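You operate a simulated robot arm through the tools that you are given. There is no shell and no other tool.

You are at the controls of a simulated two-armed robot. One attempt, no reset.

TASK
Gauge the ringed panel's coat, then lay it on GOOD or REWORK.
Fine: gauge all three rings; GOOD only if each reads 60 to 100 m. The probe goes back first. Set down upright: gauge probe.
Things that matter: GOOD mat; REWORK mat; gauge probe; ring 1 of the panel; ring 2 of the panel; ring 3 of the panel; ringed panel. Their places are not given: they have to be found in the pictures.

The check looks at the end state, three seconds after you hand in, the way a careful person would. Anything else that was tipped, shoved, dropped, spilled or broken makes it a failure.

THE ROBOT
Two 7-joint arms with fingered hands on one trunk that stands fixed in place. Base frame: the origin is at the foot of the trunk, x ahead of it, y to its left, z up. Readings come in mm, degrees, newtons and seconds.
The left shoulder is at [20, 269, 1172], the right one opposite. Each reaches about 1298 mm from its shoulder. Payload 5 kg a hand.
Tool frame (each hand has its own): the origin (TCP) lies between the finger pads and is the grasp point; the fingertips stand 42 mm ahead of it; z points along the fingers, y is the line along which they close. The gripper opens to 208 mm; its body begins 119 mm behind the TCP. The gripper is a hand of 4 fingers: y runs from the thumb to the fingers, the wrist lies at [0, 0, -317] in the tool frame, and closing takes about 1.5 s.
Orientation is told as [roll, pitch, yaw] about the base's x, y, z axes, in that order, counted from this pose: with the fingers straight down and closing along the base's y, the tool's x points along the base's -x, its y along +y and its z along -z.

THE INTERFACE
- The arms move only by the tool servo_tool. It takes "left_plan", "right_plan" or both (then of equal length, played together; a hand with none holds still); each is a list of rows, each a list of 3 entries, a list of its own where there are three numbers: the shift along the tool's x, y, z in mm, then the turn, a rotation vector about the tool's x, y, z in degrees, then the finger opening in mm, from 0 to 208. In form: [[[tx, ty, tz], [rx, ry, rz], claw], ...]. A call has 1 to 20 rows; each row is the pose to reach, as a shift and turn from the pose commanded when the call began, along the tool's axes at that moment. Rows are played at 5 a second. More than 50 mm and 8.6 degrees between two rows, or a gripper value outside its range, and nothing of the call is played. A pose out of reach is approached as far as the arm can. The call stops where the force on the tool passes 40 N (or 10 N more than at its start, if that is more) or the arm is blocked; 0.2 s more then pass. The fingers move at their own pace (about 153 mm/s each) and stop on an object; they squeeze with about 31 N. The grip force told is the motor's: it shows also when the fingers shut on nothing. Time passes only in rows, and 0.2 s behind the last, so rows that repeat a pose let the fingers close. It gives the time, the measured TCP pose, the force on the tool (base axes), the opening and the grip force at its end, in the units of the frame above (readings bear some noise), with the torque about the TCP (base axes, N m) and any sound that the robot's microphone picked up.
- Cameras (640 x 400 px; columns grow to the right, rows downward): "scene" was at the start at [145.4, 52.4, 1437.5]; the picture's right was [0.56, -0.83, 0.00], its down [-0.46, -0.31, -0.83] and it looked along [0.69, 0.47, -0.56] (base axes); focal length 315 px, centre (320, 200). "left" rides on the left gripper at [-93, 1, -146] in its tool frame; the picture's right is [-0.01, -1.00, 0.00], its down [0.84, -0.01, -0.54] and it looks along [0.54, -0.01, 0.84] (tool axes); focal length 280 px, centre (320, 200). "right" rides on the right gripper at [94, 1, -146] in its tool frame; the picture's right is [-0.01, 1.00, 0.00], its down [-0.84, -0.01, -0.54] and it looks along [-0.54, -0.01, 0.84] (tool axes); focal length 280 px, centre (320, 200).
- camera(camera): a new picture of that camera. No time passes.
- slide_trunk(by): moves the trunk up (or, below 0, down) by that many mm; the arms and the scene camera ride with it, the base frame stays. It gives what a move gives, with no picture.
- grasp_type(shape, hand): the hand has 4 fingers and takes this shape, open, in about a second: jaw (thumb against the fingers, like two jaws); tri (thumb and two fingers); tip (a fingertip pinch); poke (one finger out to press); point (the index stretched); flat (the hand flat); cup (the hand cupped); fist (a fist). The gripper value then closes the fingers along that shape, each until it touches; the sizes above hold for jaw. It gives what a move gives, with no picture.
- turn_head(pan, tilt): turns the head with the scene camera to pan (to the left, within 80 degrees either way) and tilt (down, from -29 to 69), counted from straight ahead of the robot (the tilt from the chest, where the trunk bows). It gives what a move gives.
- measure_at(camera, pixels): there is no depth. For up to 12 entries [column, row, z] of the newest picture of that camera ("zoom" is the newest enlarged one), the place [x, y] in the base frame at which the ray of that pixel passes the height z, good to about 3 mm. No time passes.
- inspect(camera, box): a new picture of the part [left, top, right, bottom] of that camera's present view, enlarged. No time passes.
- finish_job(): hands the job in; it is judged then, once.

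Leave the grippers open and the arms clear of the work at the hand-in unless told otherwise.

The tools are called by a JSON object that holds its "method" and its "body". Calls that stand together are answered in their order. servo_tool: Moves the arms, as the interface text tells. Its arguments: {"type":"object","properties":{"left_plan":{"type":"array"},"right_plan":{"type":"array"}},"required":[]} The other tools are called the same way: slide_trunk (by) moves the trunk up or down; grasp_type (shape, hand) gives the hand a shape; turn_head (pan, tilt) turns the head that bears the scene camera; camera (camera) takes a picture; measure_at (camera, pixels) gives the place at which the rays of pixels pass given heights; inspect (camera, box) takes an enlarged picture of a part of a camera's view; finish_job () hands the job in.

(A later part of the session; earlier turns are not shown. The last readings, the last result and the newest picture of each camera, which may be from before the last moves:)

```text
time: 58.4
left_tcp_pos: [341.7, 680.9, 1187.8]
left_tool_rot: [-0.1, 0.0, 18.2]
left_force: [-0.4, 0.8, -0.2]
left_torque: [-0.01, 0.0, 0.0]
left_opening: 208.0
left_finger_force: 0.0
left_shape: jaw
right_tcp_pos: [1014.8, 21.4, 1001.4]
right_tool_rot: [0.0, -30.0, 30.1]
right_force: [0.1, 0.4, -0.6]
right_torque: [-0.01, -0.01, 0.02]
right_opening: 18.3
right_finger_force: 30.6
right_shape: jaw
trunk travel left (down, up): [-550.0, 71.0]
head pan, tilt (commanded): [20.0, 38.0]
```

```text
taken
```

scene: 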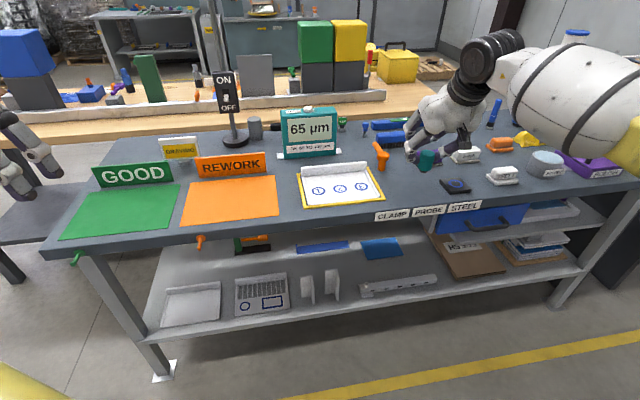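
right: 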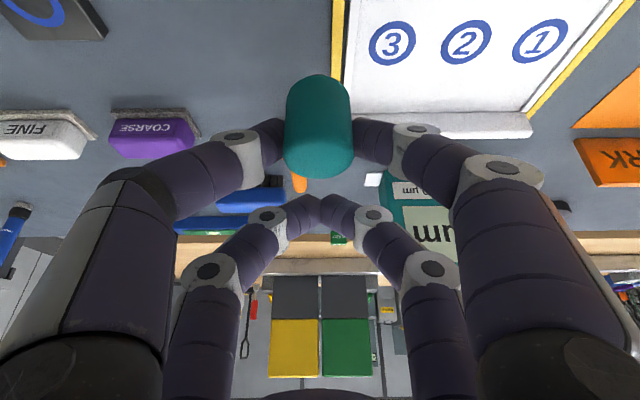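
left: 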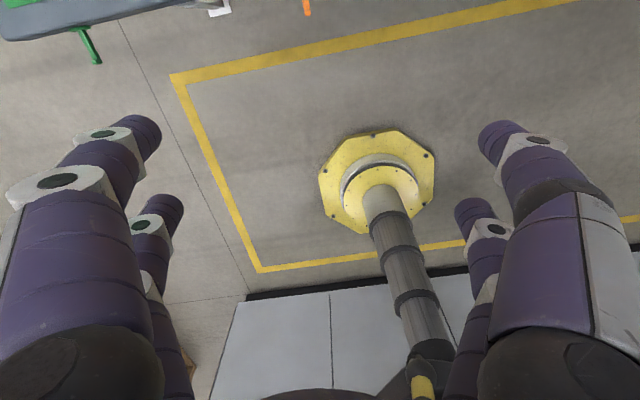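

The view confirms the hand above the probe's home spot. I'll lower 66 mm and then ease the last millimetres until it touches the bench.

{"method": "servo_tool", "body": {"right_plan": [[[10, 0, 17.3], [0, 0, 0], 20], [[20, 0, 34.6], [0, 0, 0], 20], [[28, 0, 48.5], [0, 0, 0], 20], [[33, 0, 57.2], [0, 0, 0], 20], [[34, 0, 58.9], [0, 0, 0], 20], [[35, 0, 60.6], [0, 0, 0], 20], [[35.5, 0, 61.5], [0, 0, 0], 20], [[36, 0, 62.4], [0, 0, 0], 20], [[36, 0, 62.4], [0, 0, 0], 20]]}}

{"method": "inspect", "body": {"camera": "right", "box": [180, 0, 460, 220]}}

{"method": "inspect", "body": {"camera": "scene", "box": [380, 100, 500, 220]}}

```text
time: 60.4
left_tcp_pos: [339.9, 681.3, 1186.5]
left_tool_rot: [0.0, 0.1, 18.2]
left_force: [0.3, 0.2, 0.2]
left_torque: [-0.03, 0.01, 0.03]
left_opening: 208.0
left_finger_force: 0.0
left_shape: jaw
right_tcp_pos: [1015.3, 19.7, 928.0]
right_tool_rot: [0.0, -30.1, 30.2]
right_force: [-0.2, 0.0, -1.5]
right_torque: [0.02, 0.02, 0.01]
right_opening: 18.3
right_finger_force: 31.3
right_shape: jaw
trunk travel left (down, up): [-550.0, 71.0]
head pan, tilt (commanded): [20.0, 38.0]
```

```text
1.82 times, centred on (320, 110) of right
```

zoom: 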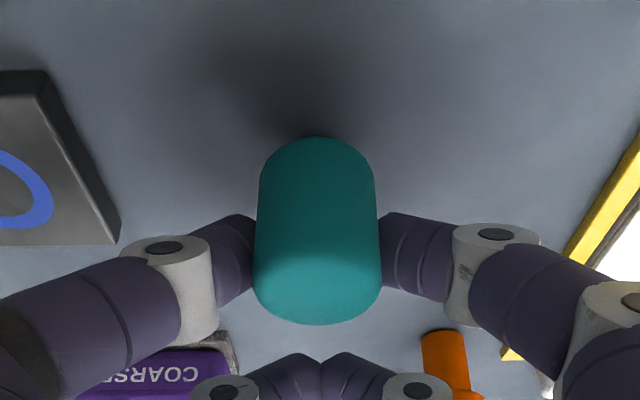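

```text
3.33 times, centred on (440, 160) of scene
```

zoom: 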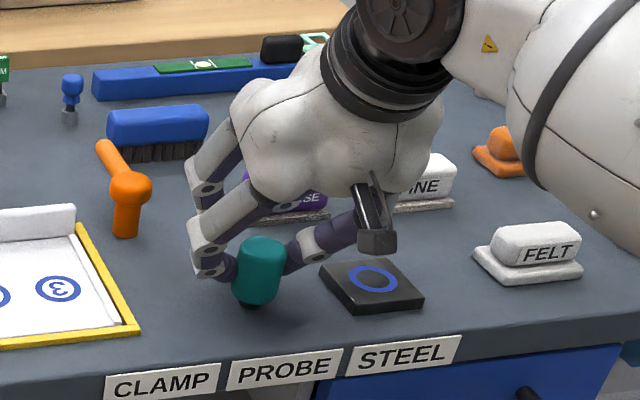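

It matches the original pick view, but there is no bench force yet, so the probe may have slid up a hair in the grip. I'll ease down another 2 mm.

{"method": "servo_tool", "body": {"right_plan": [[[0.25, 0, 0.43], [0, 0, 0], 20], [[0.5, 0, 0.87], [0, 0, 0], 20], [[0.75, 0, 1.3], [0, 0, 0], 20], [[1, 0, 1.73], [0, 0, 0], 20], [[1, 0, 1.73], [0, 0, 0], 20]]}}

```text
time: 61.6
left_tcp_pos: [340.5, 680.8, 1188.0]
left_tool_rot: [0.0, 0.0, 18.3]
left_force: [0.7, 1.2, 0.0]
left_torque: [0.02, 0.0, 0.0]
left_opening: 207.8
left_finger_force: 0.0
left_shape: jaw
right_tcp_pos: [1014.4, 18.5, 928.1]
right_tool_rot: [0.0, -30.1, 30.3]
right_force: [0.3, -0.1, 3.1]
right_torque: [-0.03, -0.02, 0.05]
right_opening: 18.5
right_finger_force: 30.7
right_shape: jaw
trunk travel left (down, up): [-550.0, 71.0]
head pan, tilt (commanded): [20.0, 38.0]
```

Contact now (about 4–5 N). I'll open the fingers gently to let the probe stand.

{"method": "servo_tool", "body": {"right_plan": [[[0, 0, 0], [0, 0, 0], 40], [[0, 0, 0], [0, 0, 0], 55], [[0, 0, 0], [0, 0, 0], 75], [[0, 0, 0], [0, 0, 0], 90], [[0, 0, 0], [0, 0, 0], 90], [[0, 0, 0], [0, 0, 0], 90]]}}

{"method": "inspect", "body": {"camera": "right", "box": [180, 0, 460, 220]}}

{"method": "inspect", "body": {"camera": "scene", "box": [380, 100, 500, 220]}}

```text
time: 63.0
left_tcp_pos: [342.2, 679.7, 1187.6]
left_tool_rot: [0.1, 0.0, 18.3]
left_force: [0.3, 0.0, -0.4]
left_torque: [0.04, -0.04, 0.03]
left_opening: 208.0
left_finger_force: 0.1
left_shape: jaw
right_tcp_pos: [1015.4, 19.9, 927.2]
right_tool_rot: [0.1, -30.1, 30.2]
right_force: [-1.1, -0.2, 0.4]
right_torque: [0.01, -0.02, -0.01]
right_opening: 89.5
right_finger_force: 0.0
right_shape: jaw
trunk travel left (down, up): [-550.0, 71.0]
head pan, tilt (commanded): [20.0, 38.0]
```

```text
1.82 times, centred on (320, 110) of right
```

zoom: 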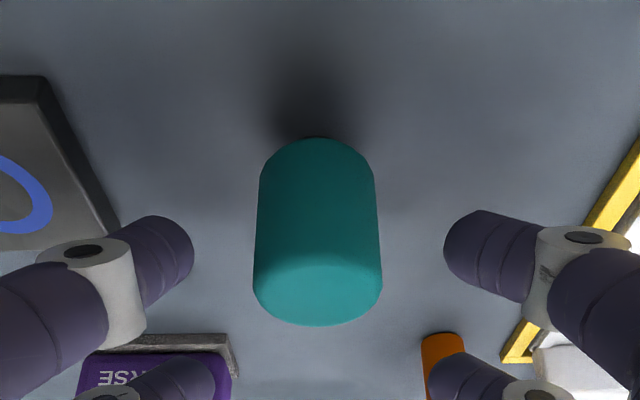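

```text
3.33 times, centred on (440, 160) of scene
```

zoom: 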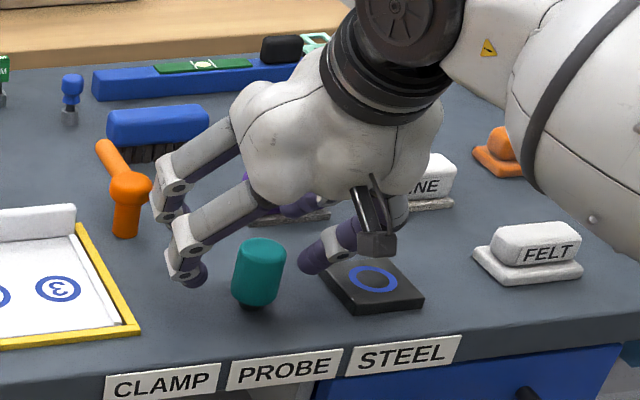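

The probe stands upright at home. With the fingers open around it, I'll re-pose the hand to lean 45° and yaw 40°, pivoting about the probe so the fingertips stay at its sides.

{"method": "servo_tool", "body": {"right_plan": [[[1.9, 0.5, -2.1], [-1.5, -3.7, -2], 90], [[3.7, 1, -4.1], [-3, -7.45, -3.9], 90], [[5.6, 1.5, -6.2], [-4.5, -11.2, -5.9], 90], [[7.5, 2, -8.3], [-6, -14.9, -7.84], 90], [[7.5, 2, -8.3], [-6, -14.9, -7.84], 90], [[7.5, 2, -8.3], [-6, -14.9, -7.84], 90]]}}

{"method": "inspect", "body": {"camera": "right", "box": [180, 0, 460, 220]}}

{"method": "inspect", "body": {"camera": "scene", "box": [380, 100, 500, 220]}}

```text
time: 64.4
left_tcp_pos: [341.2, 679.5, 1187.7]
left_tool_rot: [0.0, 0.1, 18.3]
left_force: [0.1, -0.3, 0.6]
left_torque: [-0.02, 0.01, 0.02]
left_opening: 207.9
left_finger_force: 0.1
left_shape: jaw
right_tcp_pos: [1003.9, 16.7, 929.3]
right_tool_rot: [-0.1, -45.1, 40.0]
right_force: [-0.3, 0.2, 0.2]
right_torque: [0.02, -0.01, 0.02]
right_opening: 89.5
right_finger_force: 0.1
right_shape: jaw
trunk travel left (down, up): [-550.0, 71.0]
head pan, tilt (commanded): [20.0, 38.0]
```

```text
1.82 times, centred on (320, 110) of right
```

zoom: 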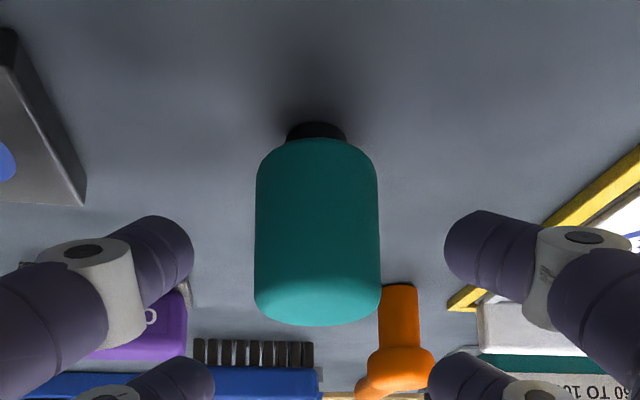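

```text
3.33 times, centred on (440, 160) of scene
```

zoom: 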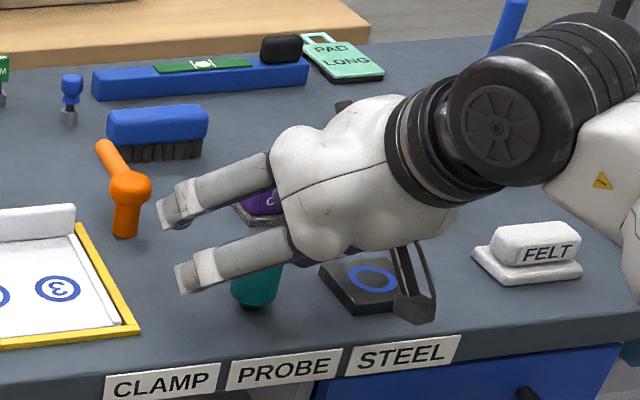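

The fingertips straddle the probe evenly and the black tip is now visible. Closing on it.

{"method": "servo_tool", "body": {"right_plan": [[[0, 0, 0], [0, 0, 0], 70], [[0, 0, 0], [0, 0, 0], 50], [[0, 0, 0], [0, 0, 0], 36], [[0, 0, 0], [0, 0, 0], 20], [[0, 0, 0], [0, 0, 0], 20], [[0, 0, 0], [0, 0, 0], 20], [[0, 0, 0], [0, 0, 0], 20]]}}

{"method": "inspect", "body": {"camera": "right", "box": [180, 0, 460, 220]}}

```text
time: 66.0
left_tcp_pos: [339.9, 680.8, 1187.4]
left_tool_rot: [0.0, -0.1, 18.3]
left_force: [-0.8, -0.6, -1.2]
left_torque: [0.01, -0.02, 0.01]
left_opening: 207.7
left_finger_force: 0.1
left_shape: jaw
right_tcp_pos: [1005.6, 17.0, 929.0]
right_tool_rot: [0.0, -45.0, 40.0]
right_force: [0.5, 0.1, -1.3]
right_torque: [-0.02, -0.04, -0.01]
right_opening: 17.7
right_finger_force: 30.8
right_shape: jaw
trunk travel left (down, up): [-550.0, 71.0]
head pan, tilt (commanded): [20.0, 38.0]
```

```text
1.82 times, centred on (320, 110) of right
```

zoom: 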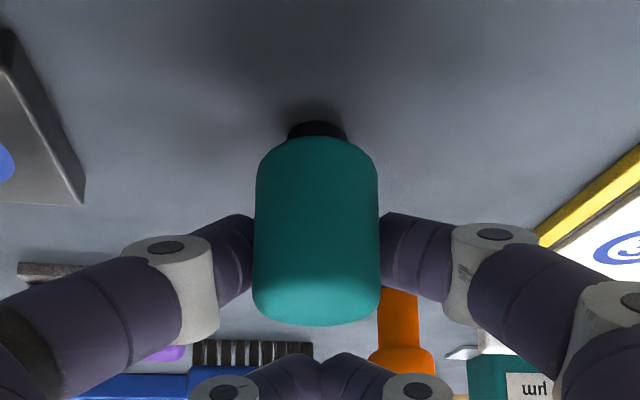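

Gripped again (30.8 N) at lean 45°. I'll lift 90 mm, then carry the probe at height to above ring 1, watching that the arm isn't blocked.

{"method": "servo_tool", "body": {"right_plan": [[[-7, 0, -7], [0, 0, 0], 20], [[-21, 0, -21], [0, 0, 0], 20], [[-42, 0, -42], [0, 0, 0], 20], [[-63.6, 0, -63.6], [0, 0, 0], 20], [[-72.5, 37, -54.7], [0, 0, 0], 20], [[-81.4, 74, -45.8], [0, 0, 0], 20], [[-90.3, 111, -36.9], [0, 0, 0], 20], [[-99.2, 148, -28], [0, 0, 0], 20], [[-108, 185, -19.1], [0, 0, 0], 20], [[-117, 222, -10.3], [0, 0, 0], 20], [[-125.8, 259, -1.4], [0, 0, 0], 20], [[-134.7, 296.5, 7.5], [0, 0, 0], 20], [[-134.7, 296.5, 7.5], [0, 0, 0], 20], [[-134.7, 296.5, 7.5], [0, 0, 0], 20]]}}

{"method": "turn_head", "body": {"pan": 34.2, "tilt": 34.1}}

{"method": "camera", "body": {"camera": "scene"}}

{"method": "camera", "body": {"camera": "right"}}

```text
time: 69.0
left_tcp_pos: [341.7, 680.5, 1186.9]
left_tool_rot: [-0.1, 0.1, 18.3]
left_force: [0.5, -0.1, 1.3]
left_torque: [-0.04, -0.05, 0.01]
left_opening: 207.9
left_finger_force: 0.0
left_shape: jaw
right_tcp_pos: [887.2, 310.7, 1018.9]
right_tool_rot: [0.0, -45.0, 40.1]
right_force: [-0.1, 0.2, -0.9]
right_torque: [-0.04, -0.01, -0.04]
right_opening: 17.5
right_finger_force: 30.9
right_shape: jaw
trunk travel left (down, up): [-550.0, 71.0]
head pan, tilt (commanded): [20.0, 38.0]
```

```text
time: 69.8
left_tcp_pos: [340.8, 680.2, 1187.0]
left_tool_rot: [0.0, 0.0, 18.2]
left_force: [-0.1, 1.5, -0.3]
left_torque: [-0.01, -0.02, -0.03]
left_opening: 207.9
left_finger_force: 0.1
left_shape: jaw
right_tcp_pos: [888.7, 309.5, 1019.7]
right_tool_rot: [0.0, -45.0, 40.1]
right_force: [1.0, 0.0, -1.1]
right_torque: [0.02, 0.0, -0.03]
right_opening: 17.2
right_finger_force: 31.5
right_shape: jaw
trunk travel left (down, up): [-550.0, 71.0]
head pan, tilt (commanded): [34.2, 34.1]
```

```text
taken
```

scene: 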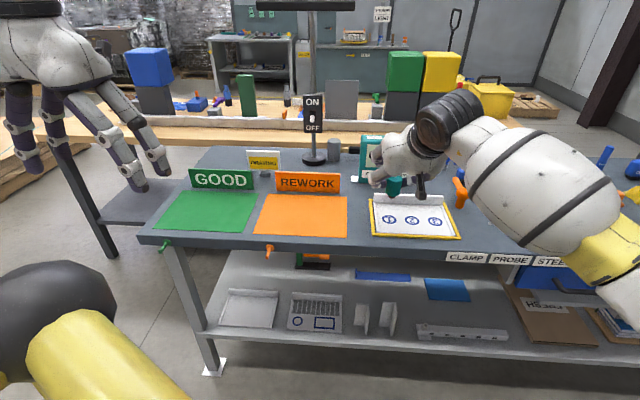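

```text
taken
```

right: 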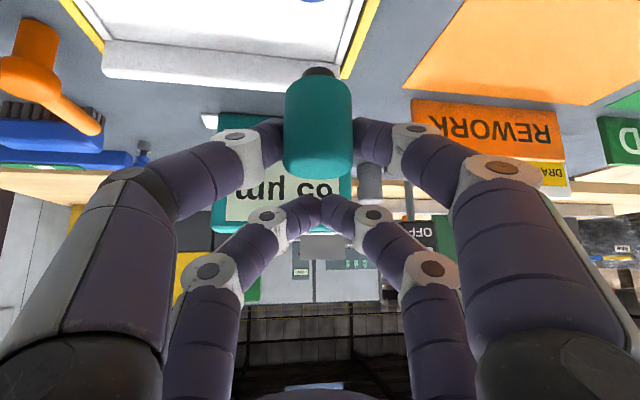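

No blocking this time: TCP is at (888, 310, 1019). I'll nudge 3 mm and descend 78 mm to hover over ring 1.

{"method": "servo_tool", "body": {"right_plan": [[[13, -3.2, 15.2], [0, 0, 0], 20], [[26.7, -3.2, 28.9], [0, 0, 0], 20], [[40.4, -3.2, 42.6], [0, 0, 0], 20], [[54.1, -3.2, 56.3], [0, 0, 0], 20], [[54.1, -3.2, 56.3], [0, 0, 0], 20]]}}

{"method": "inspect", "body": {"camera": "scene", "box": [360, 170, 460, 250]}}

{"method": "inspect", "body": {"camera": "right", "box": [180, 0, 460, 220]}}

```text
time: 71.0
left_tcp_pos: [340.8, 680.4, 1187.6]
left_tool_rot: [0.0, 0.0, 18.3]
left_force: [0.1, 0.2, 0.0]
left_torque: [0.01, -0.02, -0.01]
left_opening: 207.8
left_finger_force: 0.1
left_shape: jaw
right_tcp_pos: [893.7, 307.4, 941.3]
right_tool_rot: [-0.1, -45.0, 40.0]
right_force: [-0.6, 0.1, -0.9]
right_torque: [-0.01, 0.02, 0.02]
right_opening: 17.5
right_finger_force: 31.1
right_shape: jaw
trunk travel left (down, up): [-550.0, 71.0]
head pan, tilt (commanded): [34.2, 34.1]
```

```text
5.00 times, centred on (410, 210) of scene
```

zoom: 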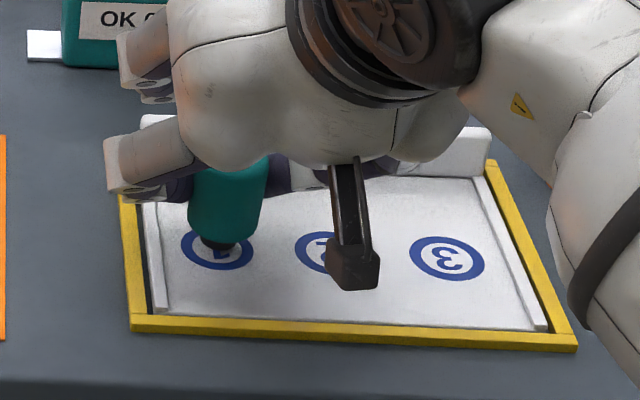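

```text
1.82 times, centred on (320, 110) of right
```

zoom: 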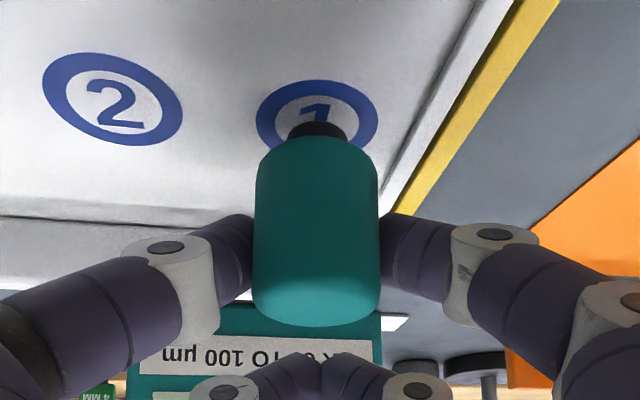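

The tip is centred over ring 1. I'll ease down 9 mm in small steps.

{"method": "servo_tool", "body": {"right_plan": [[[1.4, 0, 1.4], [0, 0, 0], 20], [[2.8, 0, 2.8], [0, 0, 0], 20], [[3.5, 0, 3.5], [0, 0, 0], 20], [[4.2, 0, 4.2], [0, 0, 0], 20], [[4.9, 0, 4.9], [0, 0, 0], 20], [[5.6, 0, 5.6], [0, 0, 0], 20], [[6.3, 0, 6.3], [0, 0, 0], 20], [[6.3, 0, 6.3], [0, 0, 0], 20], [[6.3, 0, 6.3], [0, 0, 0], 20]]}}

{"method": "inspect", "body": {"camera": "scene", "box": [340, 120, 480, 250]}}

{"method": "inspect", "body": {"camera": "right", "box": [180, 0, 460, 260]}}

```text
time: 73.0
left_tcp_pos: [341.2, 681.8, 1188.6]
left_tool_rot: [0.0, 0.0, 18.5]
left_force: [-0.3, -0.6, -0.6]
left_torque: [0.0, 0.0, 0.01]
left_opening: 207.8
left_finger_force: 0.0
left_shape: jaw
right_tcp_pos: [893.2, 307.2, 933.4]
right_tool_rot: [-0.1, -45.1, 40.1]
right_force: [0.9, 1.9, 7.4]
right_torque: [-0.01, 0.03, -0.01]
right_opening: 17.6
right_finger_force: 31.5
right_shape: jaw
trunk travel left (down, up): [-550.0, 71.0]
head pan, tilt (commanded): [34.2, 34.1]
```

```text
3.08 times, centred on (410, 185) of scene
```

zoom: 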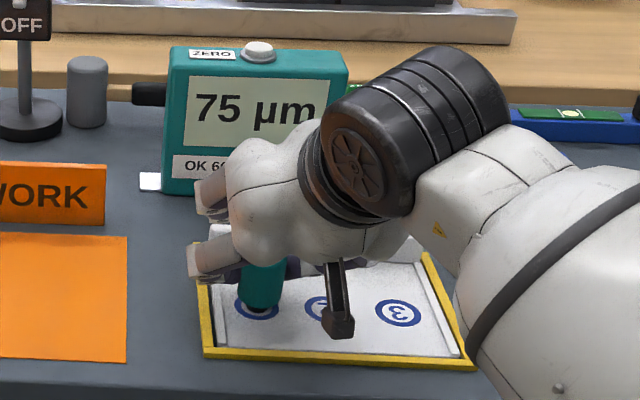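

```text
1.54 times, centred on (320, 130) of right
```

zoom: 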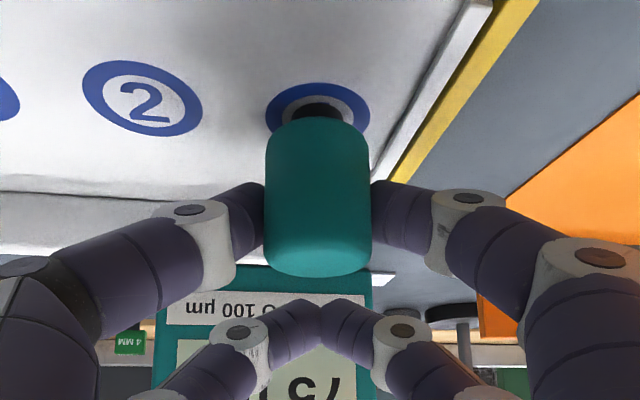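

Ring 1 reads 75 µm. Now back to ring 2 for an unambiguous reading: lift 25 mm, shift, and hover about 8 mm above it.

{"method": "servo_tool", "body": {"right_plan": [[[-6, 0, -6], [0, 0, 0], 20], [[-17.7, 0, -17.7], [0, 0, 0], 20], [[-14.8, -22.6, -20.6], [0, 0, 0], 20], [[-11.8, -45.3, -23.6], [0, 0, 0], 20], [[-8.9, -67.9, -26.5], [0, 0, 0], 20], [[-8.9, -67.9, -26.5], [0, 0, 0], 20], [[-2, -67.9, -19.6], [0, 0, 0], 20], [[3, -67.9, -14.6], [0, 0, 0], 20], [[3, -67.9, -14.6], [0, 0, 0], 20]]}}

{"method": "inspect", "body": {"camera": "scene", "box": [340, 120, 480, 250]}}

{"method": "inspect", "body": {"camera": "right", "box": [180, 0, 460, 220]}}

```text
time: 75.0
left_tcp_pos: [340.2, 680.0, 1187.4]
left_tool_rot: [0.0, 0.0, 18.3]
left_force: [-0.4, -0.3, -0.4]
left_torque: [0.01, 0.0, -0.02]
left_opening: 208.1
left_finger_force: 0.0
left_shape: jaw
right_tcp_pos: [928.6, 244.8, 941.4]
right_tool_rot: [0.0, -45.1, 40.0]
right_force: [0.1, -0.9, -1.5]
right_torque: [-0.01, 0.01, -0.01]
right_opening: 17.8
right_finger_force: 30.8
right_shape: jaw
trunk travel left (down, up): [-550.0, 71.0]
head pan, tilt (commanded): [34.2, 34.1]
```

```text
3.08 times, centred on (410, 185) of scene
```

zoom: 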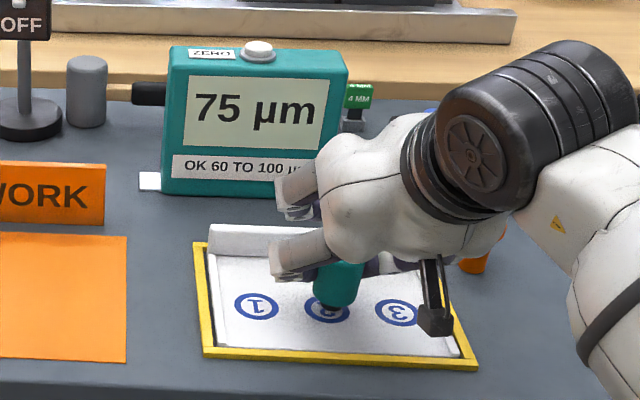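

```text
1.82 times, centred on (320, 110) of right
```

zoom: 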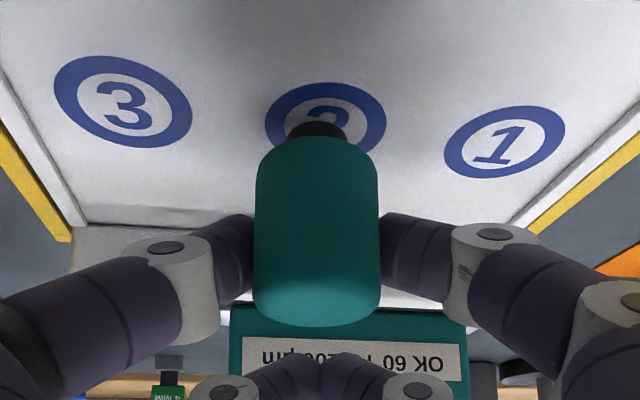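

The held display is 75 µm. The tip is about 3 mm toward ring 3's side of ring 2's centre, so I'll shift +2.5 mm in y and ease down to contact.

{"method": "servo_tool", "body": {"right_plan": [[[1.4, 2.5, 1.4], [0, 0, 0], 20], [[2.8, 2.5, 2.8], [0, 0, 0], 20], [[3.5, 2.5, 3.5], [0, 0, 0], 20], [[4.2, 2.5, 4.2], [0, 0, 0], 20], [[4.9, 2.5, 4.9], [0, 0, 0], 20], [[5.6, 2.5, 5.6], [0, 0, 0], 20], [[6.3, 2.5, 6.3], [0, 0, 0], 20], [[6.3, 2.5, 6.3], [0, 0, 0], 20], [[6.3, 2.5, 6.3], [0, 0, 0], 20]]}}

{"method": "inspect", "body": {"camera": "scene", "box": [340, 120, 480, 250]}}

{"method": "inspect", "body": {"camera": "right", "box": [180, 0, 460, 220]}}

```text
time: 77.0
left_tcp_pos: [340.6, 680.1, 1187.7]
left_tool_rot: [0.0, 0.0, 18.3]
left_force: [-0.3, -0.6, 0.0]
left_torque: [0.0, -0.02, 0.01]
left_opening: 207.8
left_finger_force: 0.1
left_shape: jaw
right_tcp_pos: [926.4, 248.9, 934.7]
right_tool_rot: [0.0, -45.0, 40.1]
right_force: [2.6, 1.2, 11.7]
right_torque: [-0.11, -0.1, 0.0]
right_opening: 17.9
right_finger_force: 30.9
right_shape: jaw
trunk travel left (down, up): [-550.0, 71.0]
head pan, tilt (commanded): [34.2, 34.1]
```

```text
3.08 times, centred on (410, 185) of scene
```

zoom: 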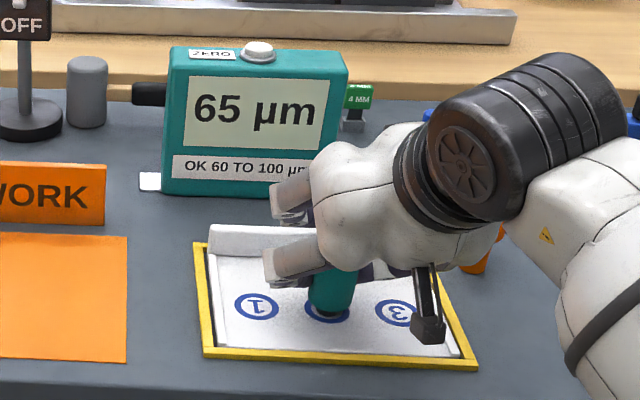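

```text
1.82 times, centred on (320, 110) of right
```

zoom: 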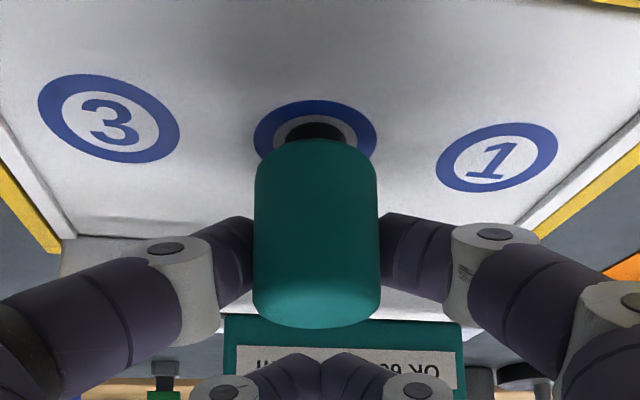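

Ring 2 now changes to a fresh 65 µm. So ring 1 = 75, ring 2 = 65 and ring 3 = 65 with zero verified on steel: all within 60–100, so the panel is GOOD. Next the probe goes back: lift 85 mm and carry to above its home spot.

{"method": "servo_tool", "body": {"right_plan": [[[-7, 0, -7], [0, 0, 0], 20], [[-21, 0, -21], [0, 0, 0], 20], [[-40, 0, -40], [0, 0, 0], 20], [[-60.1, 0, -60.1], [0, 0, 0], 20], [[-51, -32.6, -69.1], [0, 0, 0], 20], [[-42, -65.2, -78.1], [0, 0, 0], 20], [[-33, -97.8, -87.1], [0, 0, 0], 20], [[-24, -130.4, -96.1], [0, 0, 0], 20], [[-15, -163, -105.1], [0, 0, 0], 20], [[-6, -195.6, -114.1], [0, 0, 0], 20], [[3, -228.1, -123.2], [0, 0, 0], 20], [[3, -228.1, -123.2], [0, 0, 0], 20], [[3, -228.1, -123.2], [0, 0, 0], 20]]}}

{"method": "camera", "body": {"camera": "scene"}}

{"method": "camera", "body": {"camera": "right"}}

```text
time: 79.8
left_tcp_pos: [342.0, 679.9, 1187.2]
left_tool_rot: [0.0, 0.0, 18.4]
left_force: [-0.1, 0.8, 0.0]
left_torque: [0.02, 0.04, -0.02]
left_opening: 207.9
left_finger_force: 0.1
left_shape: jaw
right_tcp_pos: [1006.5, 16.5, 1016.3]
right_tool_rot: [0.0, -45.0, 40.0]
right_force: [0.4, -0.4, -2.0]
right_torque: [0.11, -0.01, 0.04]
right_opening: 17.6
right_finger_force: 31.0
right_shape: jaw
trunk travel left (down, up): [-550.0, 71.0]
head pan, tilt (commanded): [34.2, 34.1]
```

```text
taken
```

scene: 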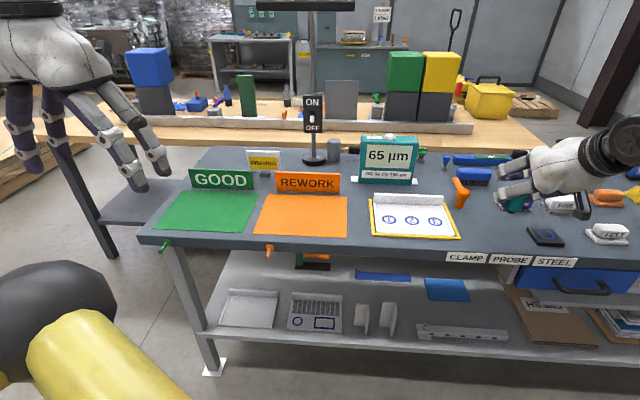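

```text
taken
```

right: 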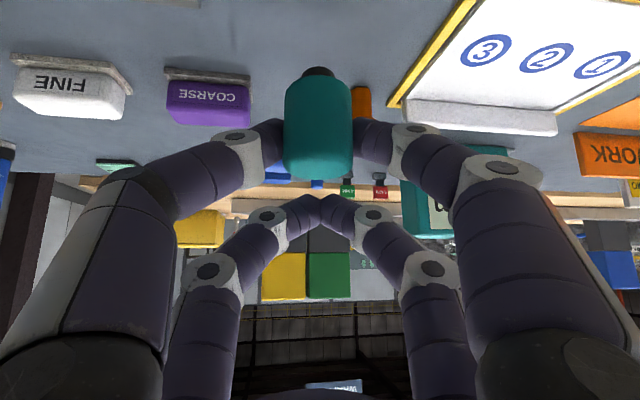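

I'm above home at (1006.5, 16.5). I'll lower 82 mm, then step the last few millimetres until contact.

{"method": "servo_tool", "body": {"right_plan": [[[14, 1, 14], [0, 0, 0], 20], [[29, 1, 28], [0, 0, 0], 20], [[44, 1, 43], [0, 0, 0], 20], [[55, 1, 54], [0, 0, 0], 20], [[58.8, 1, 57.2], [0, 0, 0], 20], [[60.2, 1, 58.6], [0, 0, 0], 20], [[61.6, 1, 60], [0, 0, 0], 20], [[62.3, 1, 60.7], [0, 0, 0], 20], [[63, 1, 61.4], [0, 0, 0], 20], [[63, 1, 61.4], [0, 0, 0], 20]]}}

{"method": "inspect", "body": {"camera": "right", "box": [180, 0, 460, 220]}}

```text
time: 82.0
left_tcp_pos: [341.5, 680.6, 1187.8]
left_tool_rot: [0.0, -0.1, 18.2]
left_force: [0.0, -0.4, 0.4]
left_torque: [0.0, 0.0, -0.01]
left_opening: 207.7
left_finger_force: 0.0
left_shape: jaw
right_tcp_pos: [1004.7, 17.7, 928.7]
right_tool_rot: [0.0, -45.0, 40.1]
right_force: [0.5, 0.6, -1.3]
right_torque: [-0.03, -0.01, 0.02]
right_opening: 17.5
right_finger_force: 30.8
right_shape: jaw
trunk travel left (down, up): [-550.0, 71.0]
head pan, tilt (commanded): [34.2, 34.1]
```

```text
1.82 times, centred on (320, 110) of right
```

zoom: 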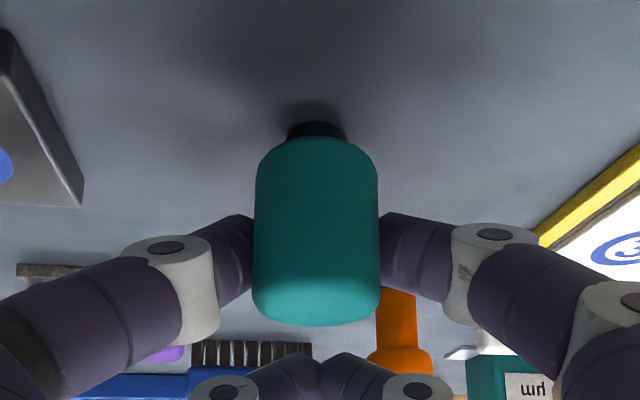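

The picture matches the pick-up view almost exactly, and there's no contact force yet. I'll ease down 1.5 mm more in small steps.

{"method": "servo_tool", "body": {"right_plan": [[[0.35, 0, 0.35], [0, 0, 0], 20], [[0.7, 0, 0.7], [0, 0, 0], 20], [[1.05, 0, 1.05], [0, 0, 0], 20], [[1.05, 0, 1.05], [0, 0, 0], 20], [[1.05, 0, 1.05], [0, 0, 0], 20]]}}

```text
time: 83.2
left_tcp_pos: [339.9, 680.5, 1187.6]
left_tool_rot: [0.0, 0.1, 18.3]
left_force: [-0.3, -0.6, 0.7]
left_torque: [0.0, 0.01, 0.01]
left_opening: 208.0
left_finger_force: 0.1
left_shape: jaw
right_tcp_pos: [1003.9, 16.4, 928.9]
right_tool_rot: [0.0, -45.1, 40.1]
right_force: [0.9, 0.9, 6.3]
right_torque: [-0.03, -0.05, -0.01]
right_opening: 17.6
right_finger_force: 30.8
right_shape: jaw
trunk travel left (down, up): [-550.0, 71.0]
head pan, tilt (commanded): [34.2, 34.1]
```

The probe is seated (about 7 N). Opening the fingers to release it.

{"method": "servo_tool", "body": {"right_plan": [[[-0.3, 0, -0.3], [0, 0, 0], 20], [[-0.3, 0, -0.3], [0, 0, 0], 40], [[-0.3, 0, -0.3], [0, 0, 0], 55], [[-0.3, 0, -0.3], [0, 0, 0], 75], [[-0.3, 0, -0.3], [0, 0, 0], 96], [[-0.3, 0, -0.3], [0, 0, 0], 96], [[-0.3, 0, -0.3], [0, 0, 0], 96]]}}

{"method": "inspect", "body": {"camera": "right", "box": [180, 0, 460, 220]}}

```text
time: 84.8
left_tcp_pos: [341.4, 680.8, 1187.7]
left_tool_rot: [-0.1, 0.0, 18.3]
left_force: [0.8, -0.3, -0.3]
left_torque: [0.0, 0.01, -0.01]
left_opening: 207.7
left_finger_force: 0.1
left_shape: jaw
right_tcp_pos: [1004.2, 16.6, 928.8]
right_tool_rot: [-0.1, -44.8, 40.0]
right_force: [-0.5, 0.4, -0.7]
right_torque: [-0.03, -0.02, -0.03]
right_opening: 95.8
right_finger_force: 0.1
right_shape: jaw
trunk travel left (down, up): [-550.0, 71.0]
head pan, tilt (commanded): [34.2, 34.1]
```

```text
1.82 times, centred on (320, 110) of right
```

zoom: 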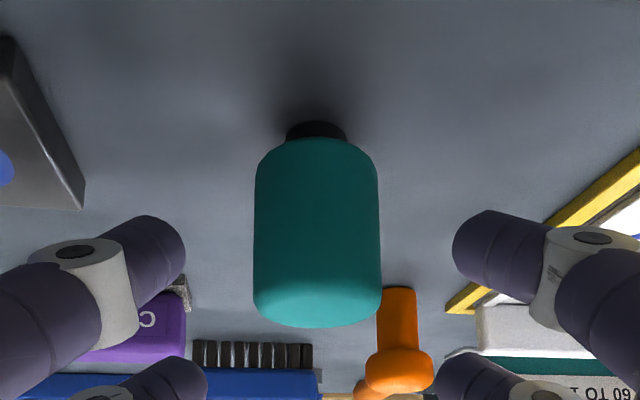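

The probe stands upright on its spot. I'll raise the right hand straight up 120 mm, then draw it back clear of the bench.

{"method": "servo_tool", "body": {"right_plan": [[[-14, 0, -14], [0, 0, 0], 96], [[-35, 0, -35], [0, 0, 0], 96], [[-60, 0, -60], [0, 0, 0], 96], [[-85, 0, -85], [0, 0, 0], 96], [[-55, 0, -115], [0, 0, 0], 96], [[-25, 0, -145], [0, 0, 0], 96], [[5, 0, -175], [0, 0, 0], 96], [[35, 0, -205], [0, 0, 0], 96], [[65, 0, -235], [0, 0, 0], 96], [[95, 0, -265], [0, 0, 0], 96], [[125, 0, -295], [0, 0, 0], 96], [[155, 0, -325], [0, 0, 0], 96], [[155, 0, -325], [0, 0, 0], 96]]}}

{"method": "camera", "body": {"camera": "scene"}}

{"method": "inspect", "body": {"camera": "scene", "box": [440, 160, 600, 270]}}

{"method": "inspect", "body": {"camera": "scene", "box": [360, 180, 480, 255]}}

```text
time: 87.6
left_tcp_pos: [341.2, 680.3, 1187.1]
left_tool_rot: [-0.1, 0.1, 18.2]
left_force: [0.1, 0.6, -0.8]
left_torque: [-0.03, 0.03, 0.0]
left_opening: 207.7
left_finger_force: 0.1
left_shape: jaw
right_tcp_pos: [743.0, -202.5, 1048.2]
right_tool_rot: [0.0, -45.0, 40.1]
right_force: [0.2, 0.3, -0.1]
right_torque: [-0.04, 0.03, -0.03]
right_opening: 95.6
right_finger_force: 0.1
right_shape: jaw
trunk travel left (down, up): [-550.0, 71.0]
head pan, tilt (commanded): [34.2, 34.1]
```

```text
taken
```

scene: 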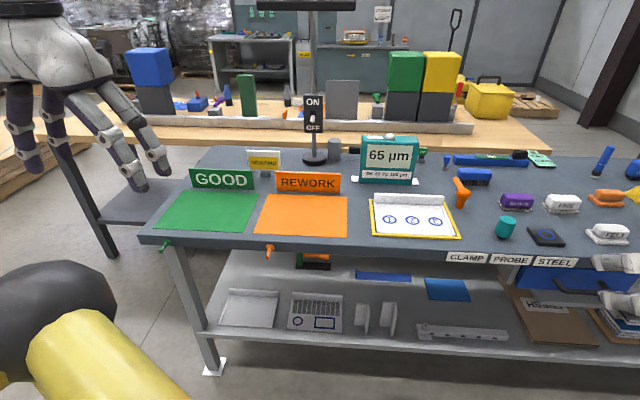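

```text
3.64 times, centred on (520, 215) of scene
```

zoom: 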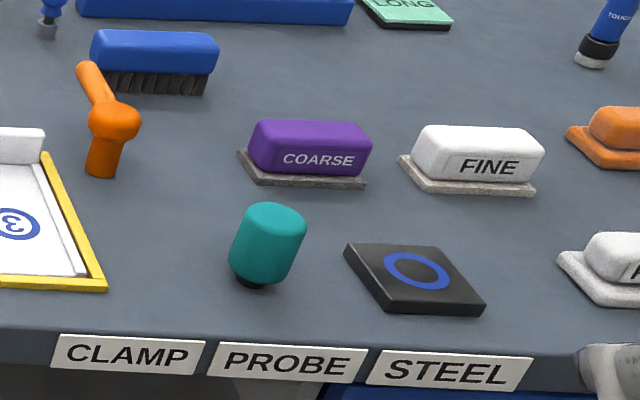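

```text
5.33 times, centred on (420, 218) of scene
```

zoom: 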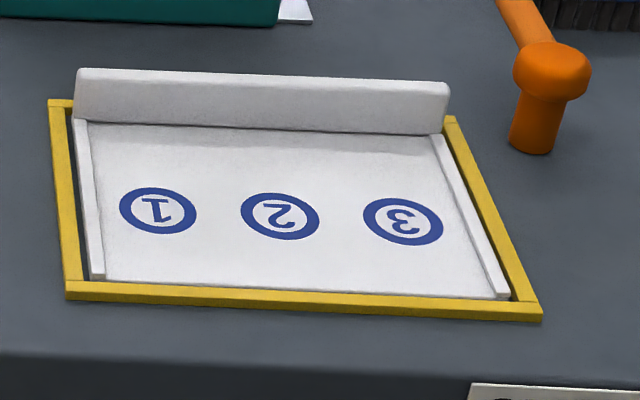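

The probe, steel plate, clamp and panel are all undisturbed. Next is the panel, for the left hand. I'll measure the GOOD mat's corners and the flange from the scene picture.

{"method": "inspect", "body": {"camera": "scene", "box": [140, 150, 360, 270]}}

{"method": "measure_at", "body": {"camera": "scene", "pixels": [[182, 192, 851], [257, 194, 851], [241, 235, 851], [157, 231, 851], [267, 196, 851], [348, 198, 851], [346, 238, 851], [256, 236, 851], [222, 192, 851]]}}

```text
2.91 times, centred on (250, 210) of scene
```

zoom: 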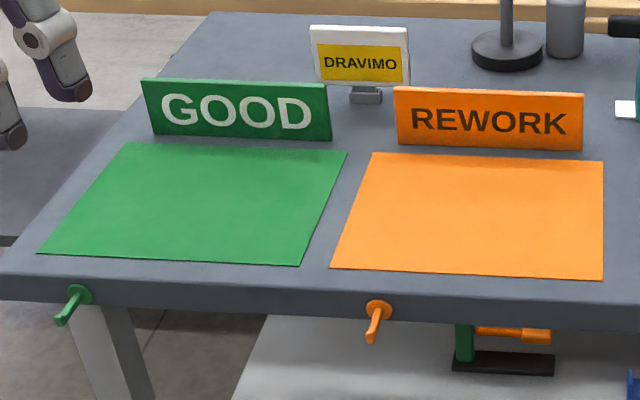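

```text
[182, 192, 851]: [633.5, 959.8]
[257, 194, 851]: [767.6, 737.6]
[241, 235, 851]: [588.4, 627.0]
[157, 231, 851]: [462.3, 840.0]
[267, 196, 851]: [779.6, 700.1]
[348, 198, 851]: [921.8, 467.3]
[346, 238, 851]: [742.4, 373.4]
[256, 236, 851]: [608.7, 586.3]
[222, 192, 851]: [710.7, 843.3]
```

The GOOD mat is about 255 × 208 mm, centred near (613, 791), so the 220 × 150 panel fits with its present orientation. I'll bring the left hand to (560, 430, 1150) while turning it to yaw −60°, so its fingers close across the panel's flange.

{"method": "servo_tool", "body": {"left_plan": [[[-10.8, -25.5, 3], [0, 0, 6.5], 150], [[-21.6, -51, 6], [0, 0, 13], 150], [[-32.3, -76.5, 9], [0, 0, 19.6], 150], [[-43, -102, 12], [0, 0, 26.1], 150], [[-54, -127.5, 15], [0, 0, 32.6], 150], [[-64.7, -153, 18], [0, 0, 39.1], 150], [[-75.5, -178.5, 21], [0, 0, 45.7], 150], [[-86.3, -204, 24], [0, 0, 52.2], 150], [[-97, -229.6, 28], [0, 0, 58.7], 150], [[-107.8, -255, 31], [0, 0, 65.2], 150], [[-118.6, -280.6, 34], [0, 0, 71.8], 150], [[-129.4, -306.1, 37], [0, 0, 78.3], 150], [[-129.4, -306.1, 37], [0, 0, 78.3], 150]]}}

{"method": "camera", "body": {"camera": "left"}}

{"method": "camera", "body": {"camera": "scene"}}

```text
time: 90.4
left_tcp_pos: [559.3, 430.8, 1150.2]
left_tool_rot: [0.0, -0.1, -60.0]
left_force: [0.3, 0.4, -0.5]
left_torque: [-0.07, -0.03, 0.0]
left_opening: 150.1
left_finger_force: 0.1
left_shape: jaw
right_tcp_pos: [742.3, -202.1, 1047.5]
right_tool_rot: [0.0, -45.0, 40.1]
right_force: [-0.2, -0.4, 0.8]
right_torque: [-0.07, 0.02, -0.01]
right_opening: 95.6
right_finger_force: 0.1
right_shape: jaw
trunk travel left (down, up): [-550.0, 71.0]
head pan, tilt (commanded): [34.2, 34.1]
```

```text
taken
```

left: 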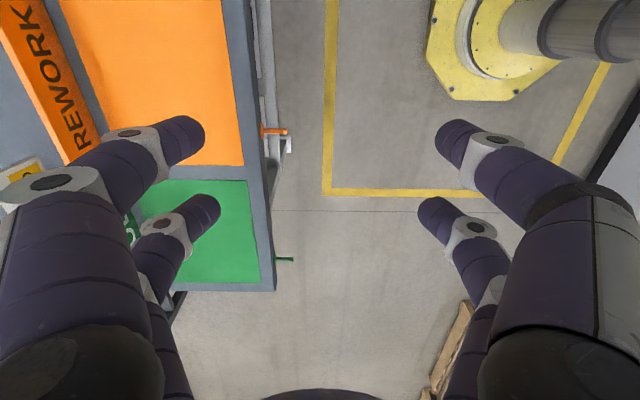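

```text
taken
```

scene: 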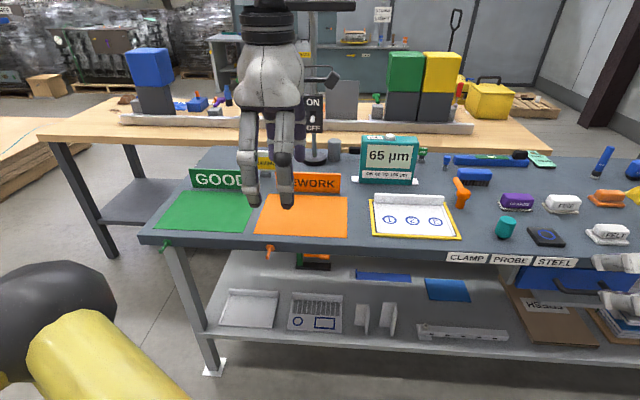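

The left hand is set at yaw −60°. I'll see what the right hand's camera shows of the flange from where it is.

{"method": "camera", "body": {"camera": "right"}}

{"method": "measure_at", "body": {"camera": "scene", "pixels": [[193, 188, 851], [250, 190, 851], [274, 192, 851], [340, 194, 851]]}}

```text
taken
```

right: 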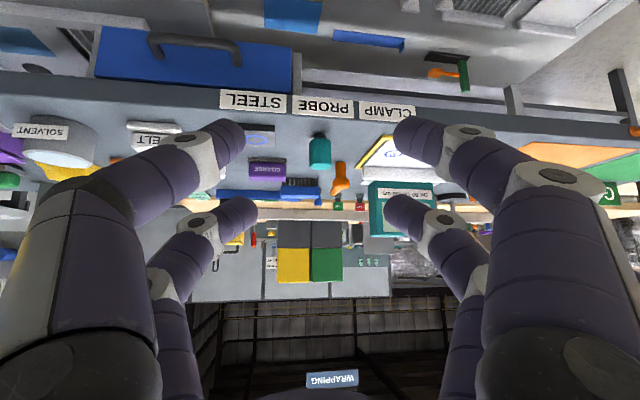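

```text
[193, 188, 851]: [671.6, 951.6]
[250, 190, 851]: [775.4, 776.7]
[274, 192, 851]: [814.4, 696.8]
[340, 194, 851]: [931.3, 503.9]
```

Both sign fronts are at v≈1058, beyond the mats. I'll bring the left hand toward the flange, stopping short (about 46 mm in front of it and well above), leaning it 10° so the wrist tips left, with opening 90.

{"method": "servo_tool", "body": {"left_plan": [[[-25.4, 26.3, 15.7], [0, -1, 0], 120], [[-50.8, 52.6, 31.5], [0, -2, 0], 100], [[-76.1, 78.8, 47.2], [0, -3, 0], 90], [[-101.5, 105.1, 63], [0, -4, 0], 90], [[-126.9, 131.4, 78.7], [0, -5, 0], 90], [[-152.3, 157.7, 94.4], [0, -6, 0], 90], [[-177.7, 184, 110.2], [0, -7, 0], 90], [[-203, 210.2, 125.9], [0, -8, 0], 90], [[-228.4, 236.5, 141.7], [0, -9, 0], 90], [[-253.8, 262.8, 157.4], [0, -10, 0], 90], [[-253.8, 262.8, 157.4], [0, -10, 0], 90], [[-253.8, 262.8, 157.4], [0, -10, 0], 90]]}}

{"method": "camera", "body": {"camera": "left"}}

{"method": "camera", "body": {"camera": "scene"}}

```text
time: 93.0
left_tcp_pos: [888.1, 356.2, 996.4]
left_tool_rot: [0.2, -10.2, -60.0]
left_force: [0.8, 0.1, 0.8]
left_torque: [0.02, -0.07, 0.02]
left_opening: 90.6
left_finger_force: 0.0
left_shape: jaw
left hand out of reach, approached as far as the arm can: row 10, 11, 12
right_tcp_pos: [743.2, -202.0, 1047.8]
right_tool_rot: [0.0, -45.0, 40.1]
right_force: [-0.5, 0.0, -0.8]
right_torque: [0.03, 0.03, -0.01]
right_opening: 95.6
right_finger_force: 0.0
right_shape: jaw
trunk travel left (down, up): [-550.0, 71.0]
head pan, tilt (commanded): [34.2, 34.1]
```

```text
taken
```

left: 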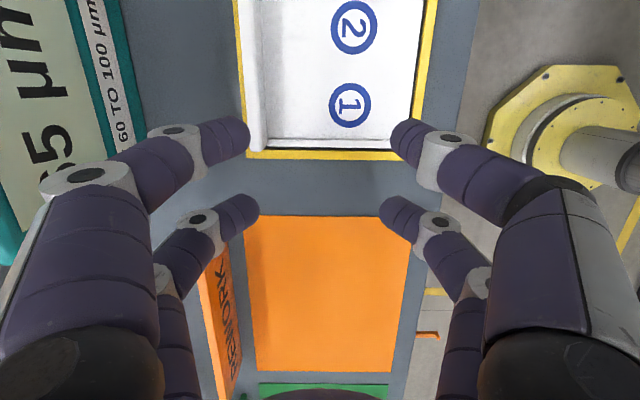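

```text
taken
```

scene: 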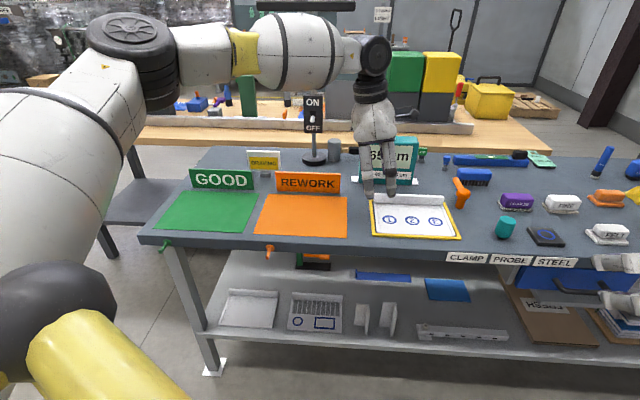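

The arm flagged out of reach at (888, 356, 996), though the distance is modest, so it's a joint posture limit. I'll test whether going lower and forward (tool +y) works from here.

{"method": "servo_tool", "body": {"left_plan": [[[5, 10, 20], [0, 0, 0], 90], [[8, 20, 35], [0, 0, 0], 90], [[8, 35, 35], [0, 0, 0], 90], [[8, 50, 35], [0, 0, 0], 90], [[8, 50, 35], [0, 0, 0], 90]]}}

```text
time: 94.2
left_tcp_pos: [900.0, 391.7, 961.3]
left_tool_rot: [0.0, -10.2, -60.0]
left_force: [0.7, 0.6, -0.3]
left_torque: [0.03, -0.01, -0.03]
left_opening: 90.4
left_finger_force: 0.1
left_shape: jaw
left hand out of reach, approached as far as the arm can: row 1, 2, 3, 4, 5
right_tcp_pos: [743.5, -203.0, 1048.4]
right_tool_rot: [0.0, -45.0, 40.0]
right_force: [-0.2, -0.2, 0.8]
right_torque: [0.03, -0.02, -0.01]
right_opening: 95.8
right_finger_force: 0.0
right_shape: jaw
trunk travel left (down, up): [-550.0, 71.0]
head pan, tilt (commanded): [34.2, 34.1]
```

It slid sideways instead of forward, so probably the hand-roll joint is near its limit. I'll test by turning the hand 15° back (yaw −45°) and then moving forward.

{"method": "servo_tool", "body": {"left_plan": [[[0, 0, 0], [0, 0, -7.5], 90], [[0, 0, 0], [0, 0, -15], 90], [[-15, 5, 0], [0, 0, -15], 90], [[-30, 10, 0], [0, 0, -15], 90], [[-45, 15, 0], [0, 0, -15], 90], [[-45, 15, 0], [0, 0, -15], 90]]}}

{"method": "camera", "body": {"camera": "left"}}

```text
time: 95.6
left_tcp_pos: [896.6, 378.6, 973.8]
left_tool_rot: [-2.5, -9.9, -44.8]
left_force: [0.0, 0.1, -0.4]
left_torque: [0.01, -0.02, 0.05]
left_opening: 90.6
left_finger_force: 0.1
left_shape: jaw
left hand out of reach, approached as far as the arm can: row 3, 4, 5, 6
right_tcp_pos: [743.3, -201.4, 1047.6]
right_tool_rot: [0.0, -44.9, 40.1]
right_force: [-0.6, 0.1, -1.1]
right_torque: [-0.02, -0.01, 0.01]
right_opening: 95.5
right_finger_force: 0.0
right_shape: jaw
trunk travel left (down, up): [-550.0, 71.0]
head pan, tilt (commanded): [34.2, 34.1]
```

```text
taken
```

left: 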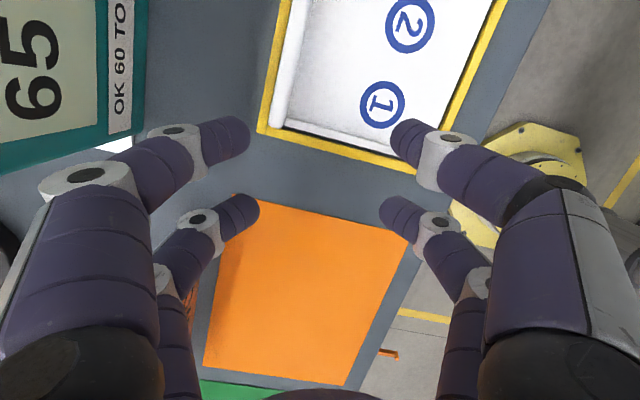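

Turning didn't help; the wrist distance stays near 865 mm, so the wrist-bend joint is the limit with the hand vertical. Raising the trunk lets the forearm slope down more and gives more reach. First, a closer look at the flange from the left camera.

{"method": "inspect", "body": {"camera": "left", "box": [240, 0, 480, 180]}}

{"method": "slide_trunk", "body": {"by": 70}}

{"method": "camera", "body": {"camera": "left"}}

{"method": "camera", "body": {"camera": "scene"}}

```text
2.22 times, centred on (360, 90) of left
```

zoom: 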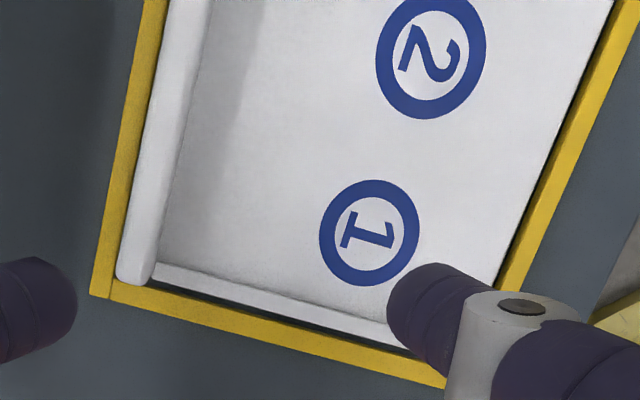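

```text
time: 96.6
left_tcp_pos: [896.2, 378.5, 1041.6]
left_tool_rot: [-2.4, -9.9, -44.8]
left_force: [0.5, -0.2, -0.4]
left_torque: [-0.03, 0.05, 0.0]
left_opening: 90.6
left_finger_force: 0.1
left_shape: jaw
right_tcp_pos: [744.7, -201.5, 1117.6]
right_tool_rot: [0.1, -45.0, 40.0]
right_force: [0.6, -0.1, 0.6]
right_torque: [0.03, 0.07, 0.02]
right_opening: 95.7
right_finger_force: 0.0
right_shape: jaw
trunk travel left (down, up): [-620.0, 1.0]
head pan, tilt (commanded): [34.2, 34.1]
```

```text
taken
```

left: 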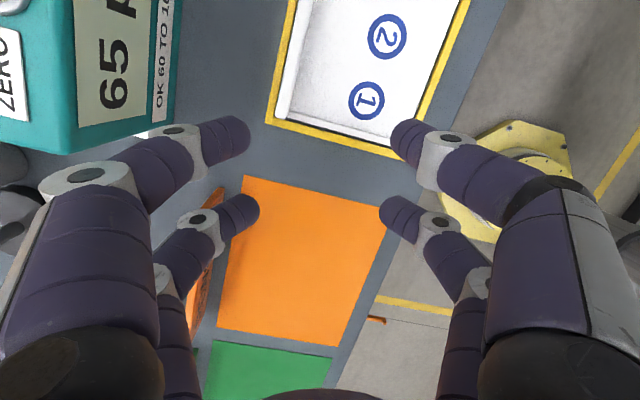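

```text
taken
```

scene: 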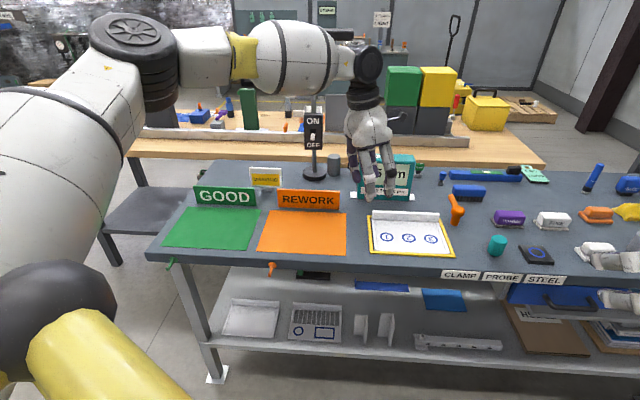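

{"method": "inspect", "body": {"camera": "left", "box": [250, 0, 410, 130]}}

{"method": "inspect", "body": {"camera": "scene", "box": [355, 200, 455, 265]}}

```text
3.08 times, centred on (330, 65) of left
```

zoom: 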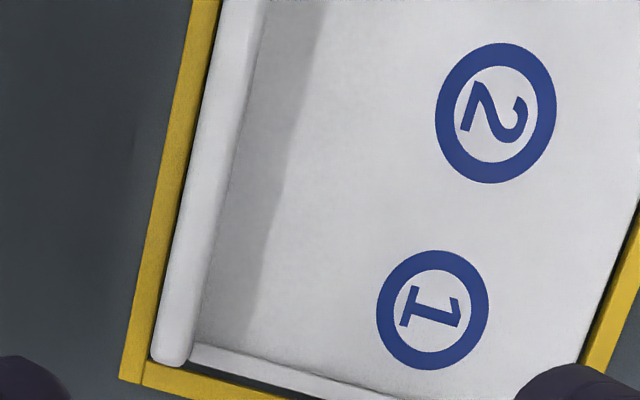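

```text
6.15 times, centred on (405, 232) of scene
```

zoom: 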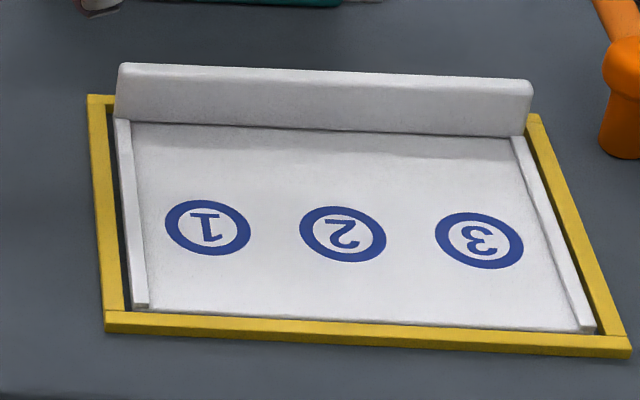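

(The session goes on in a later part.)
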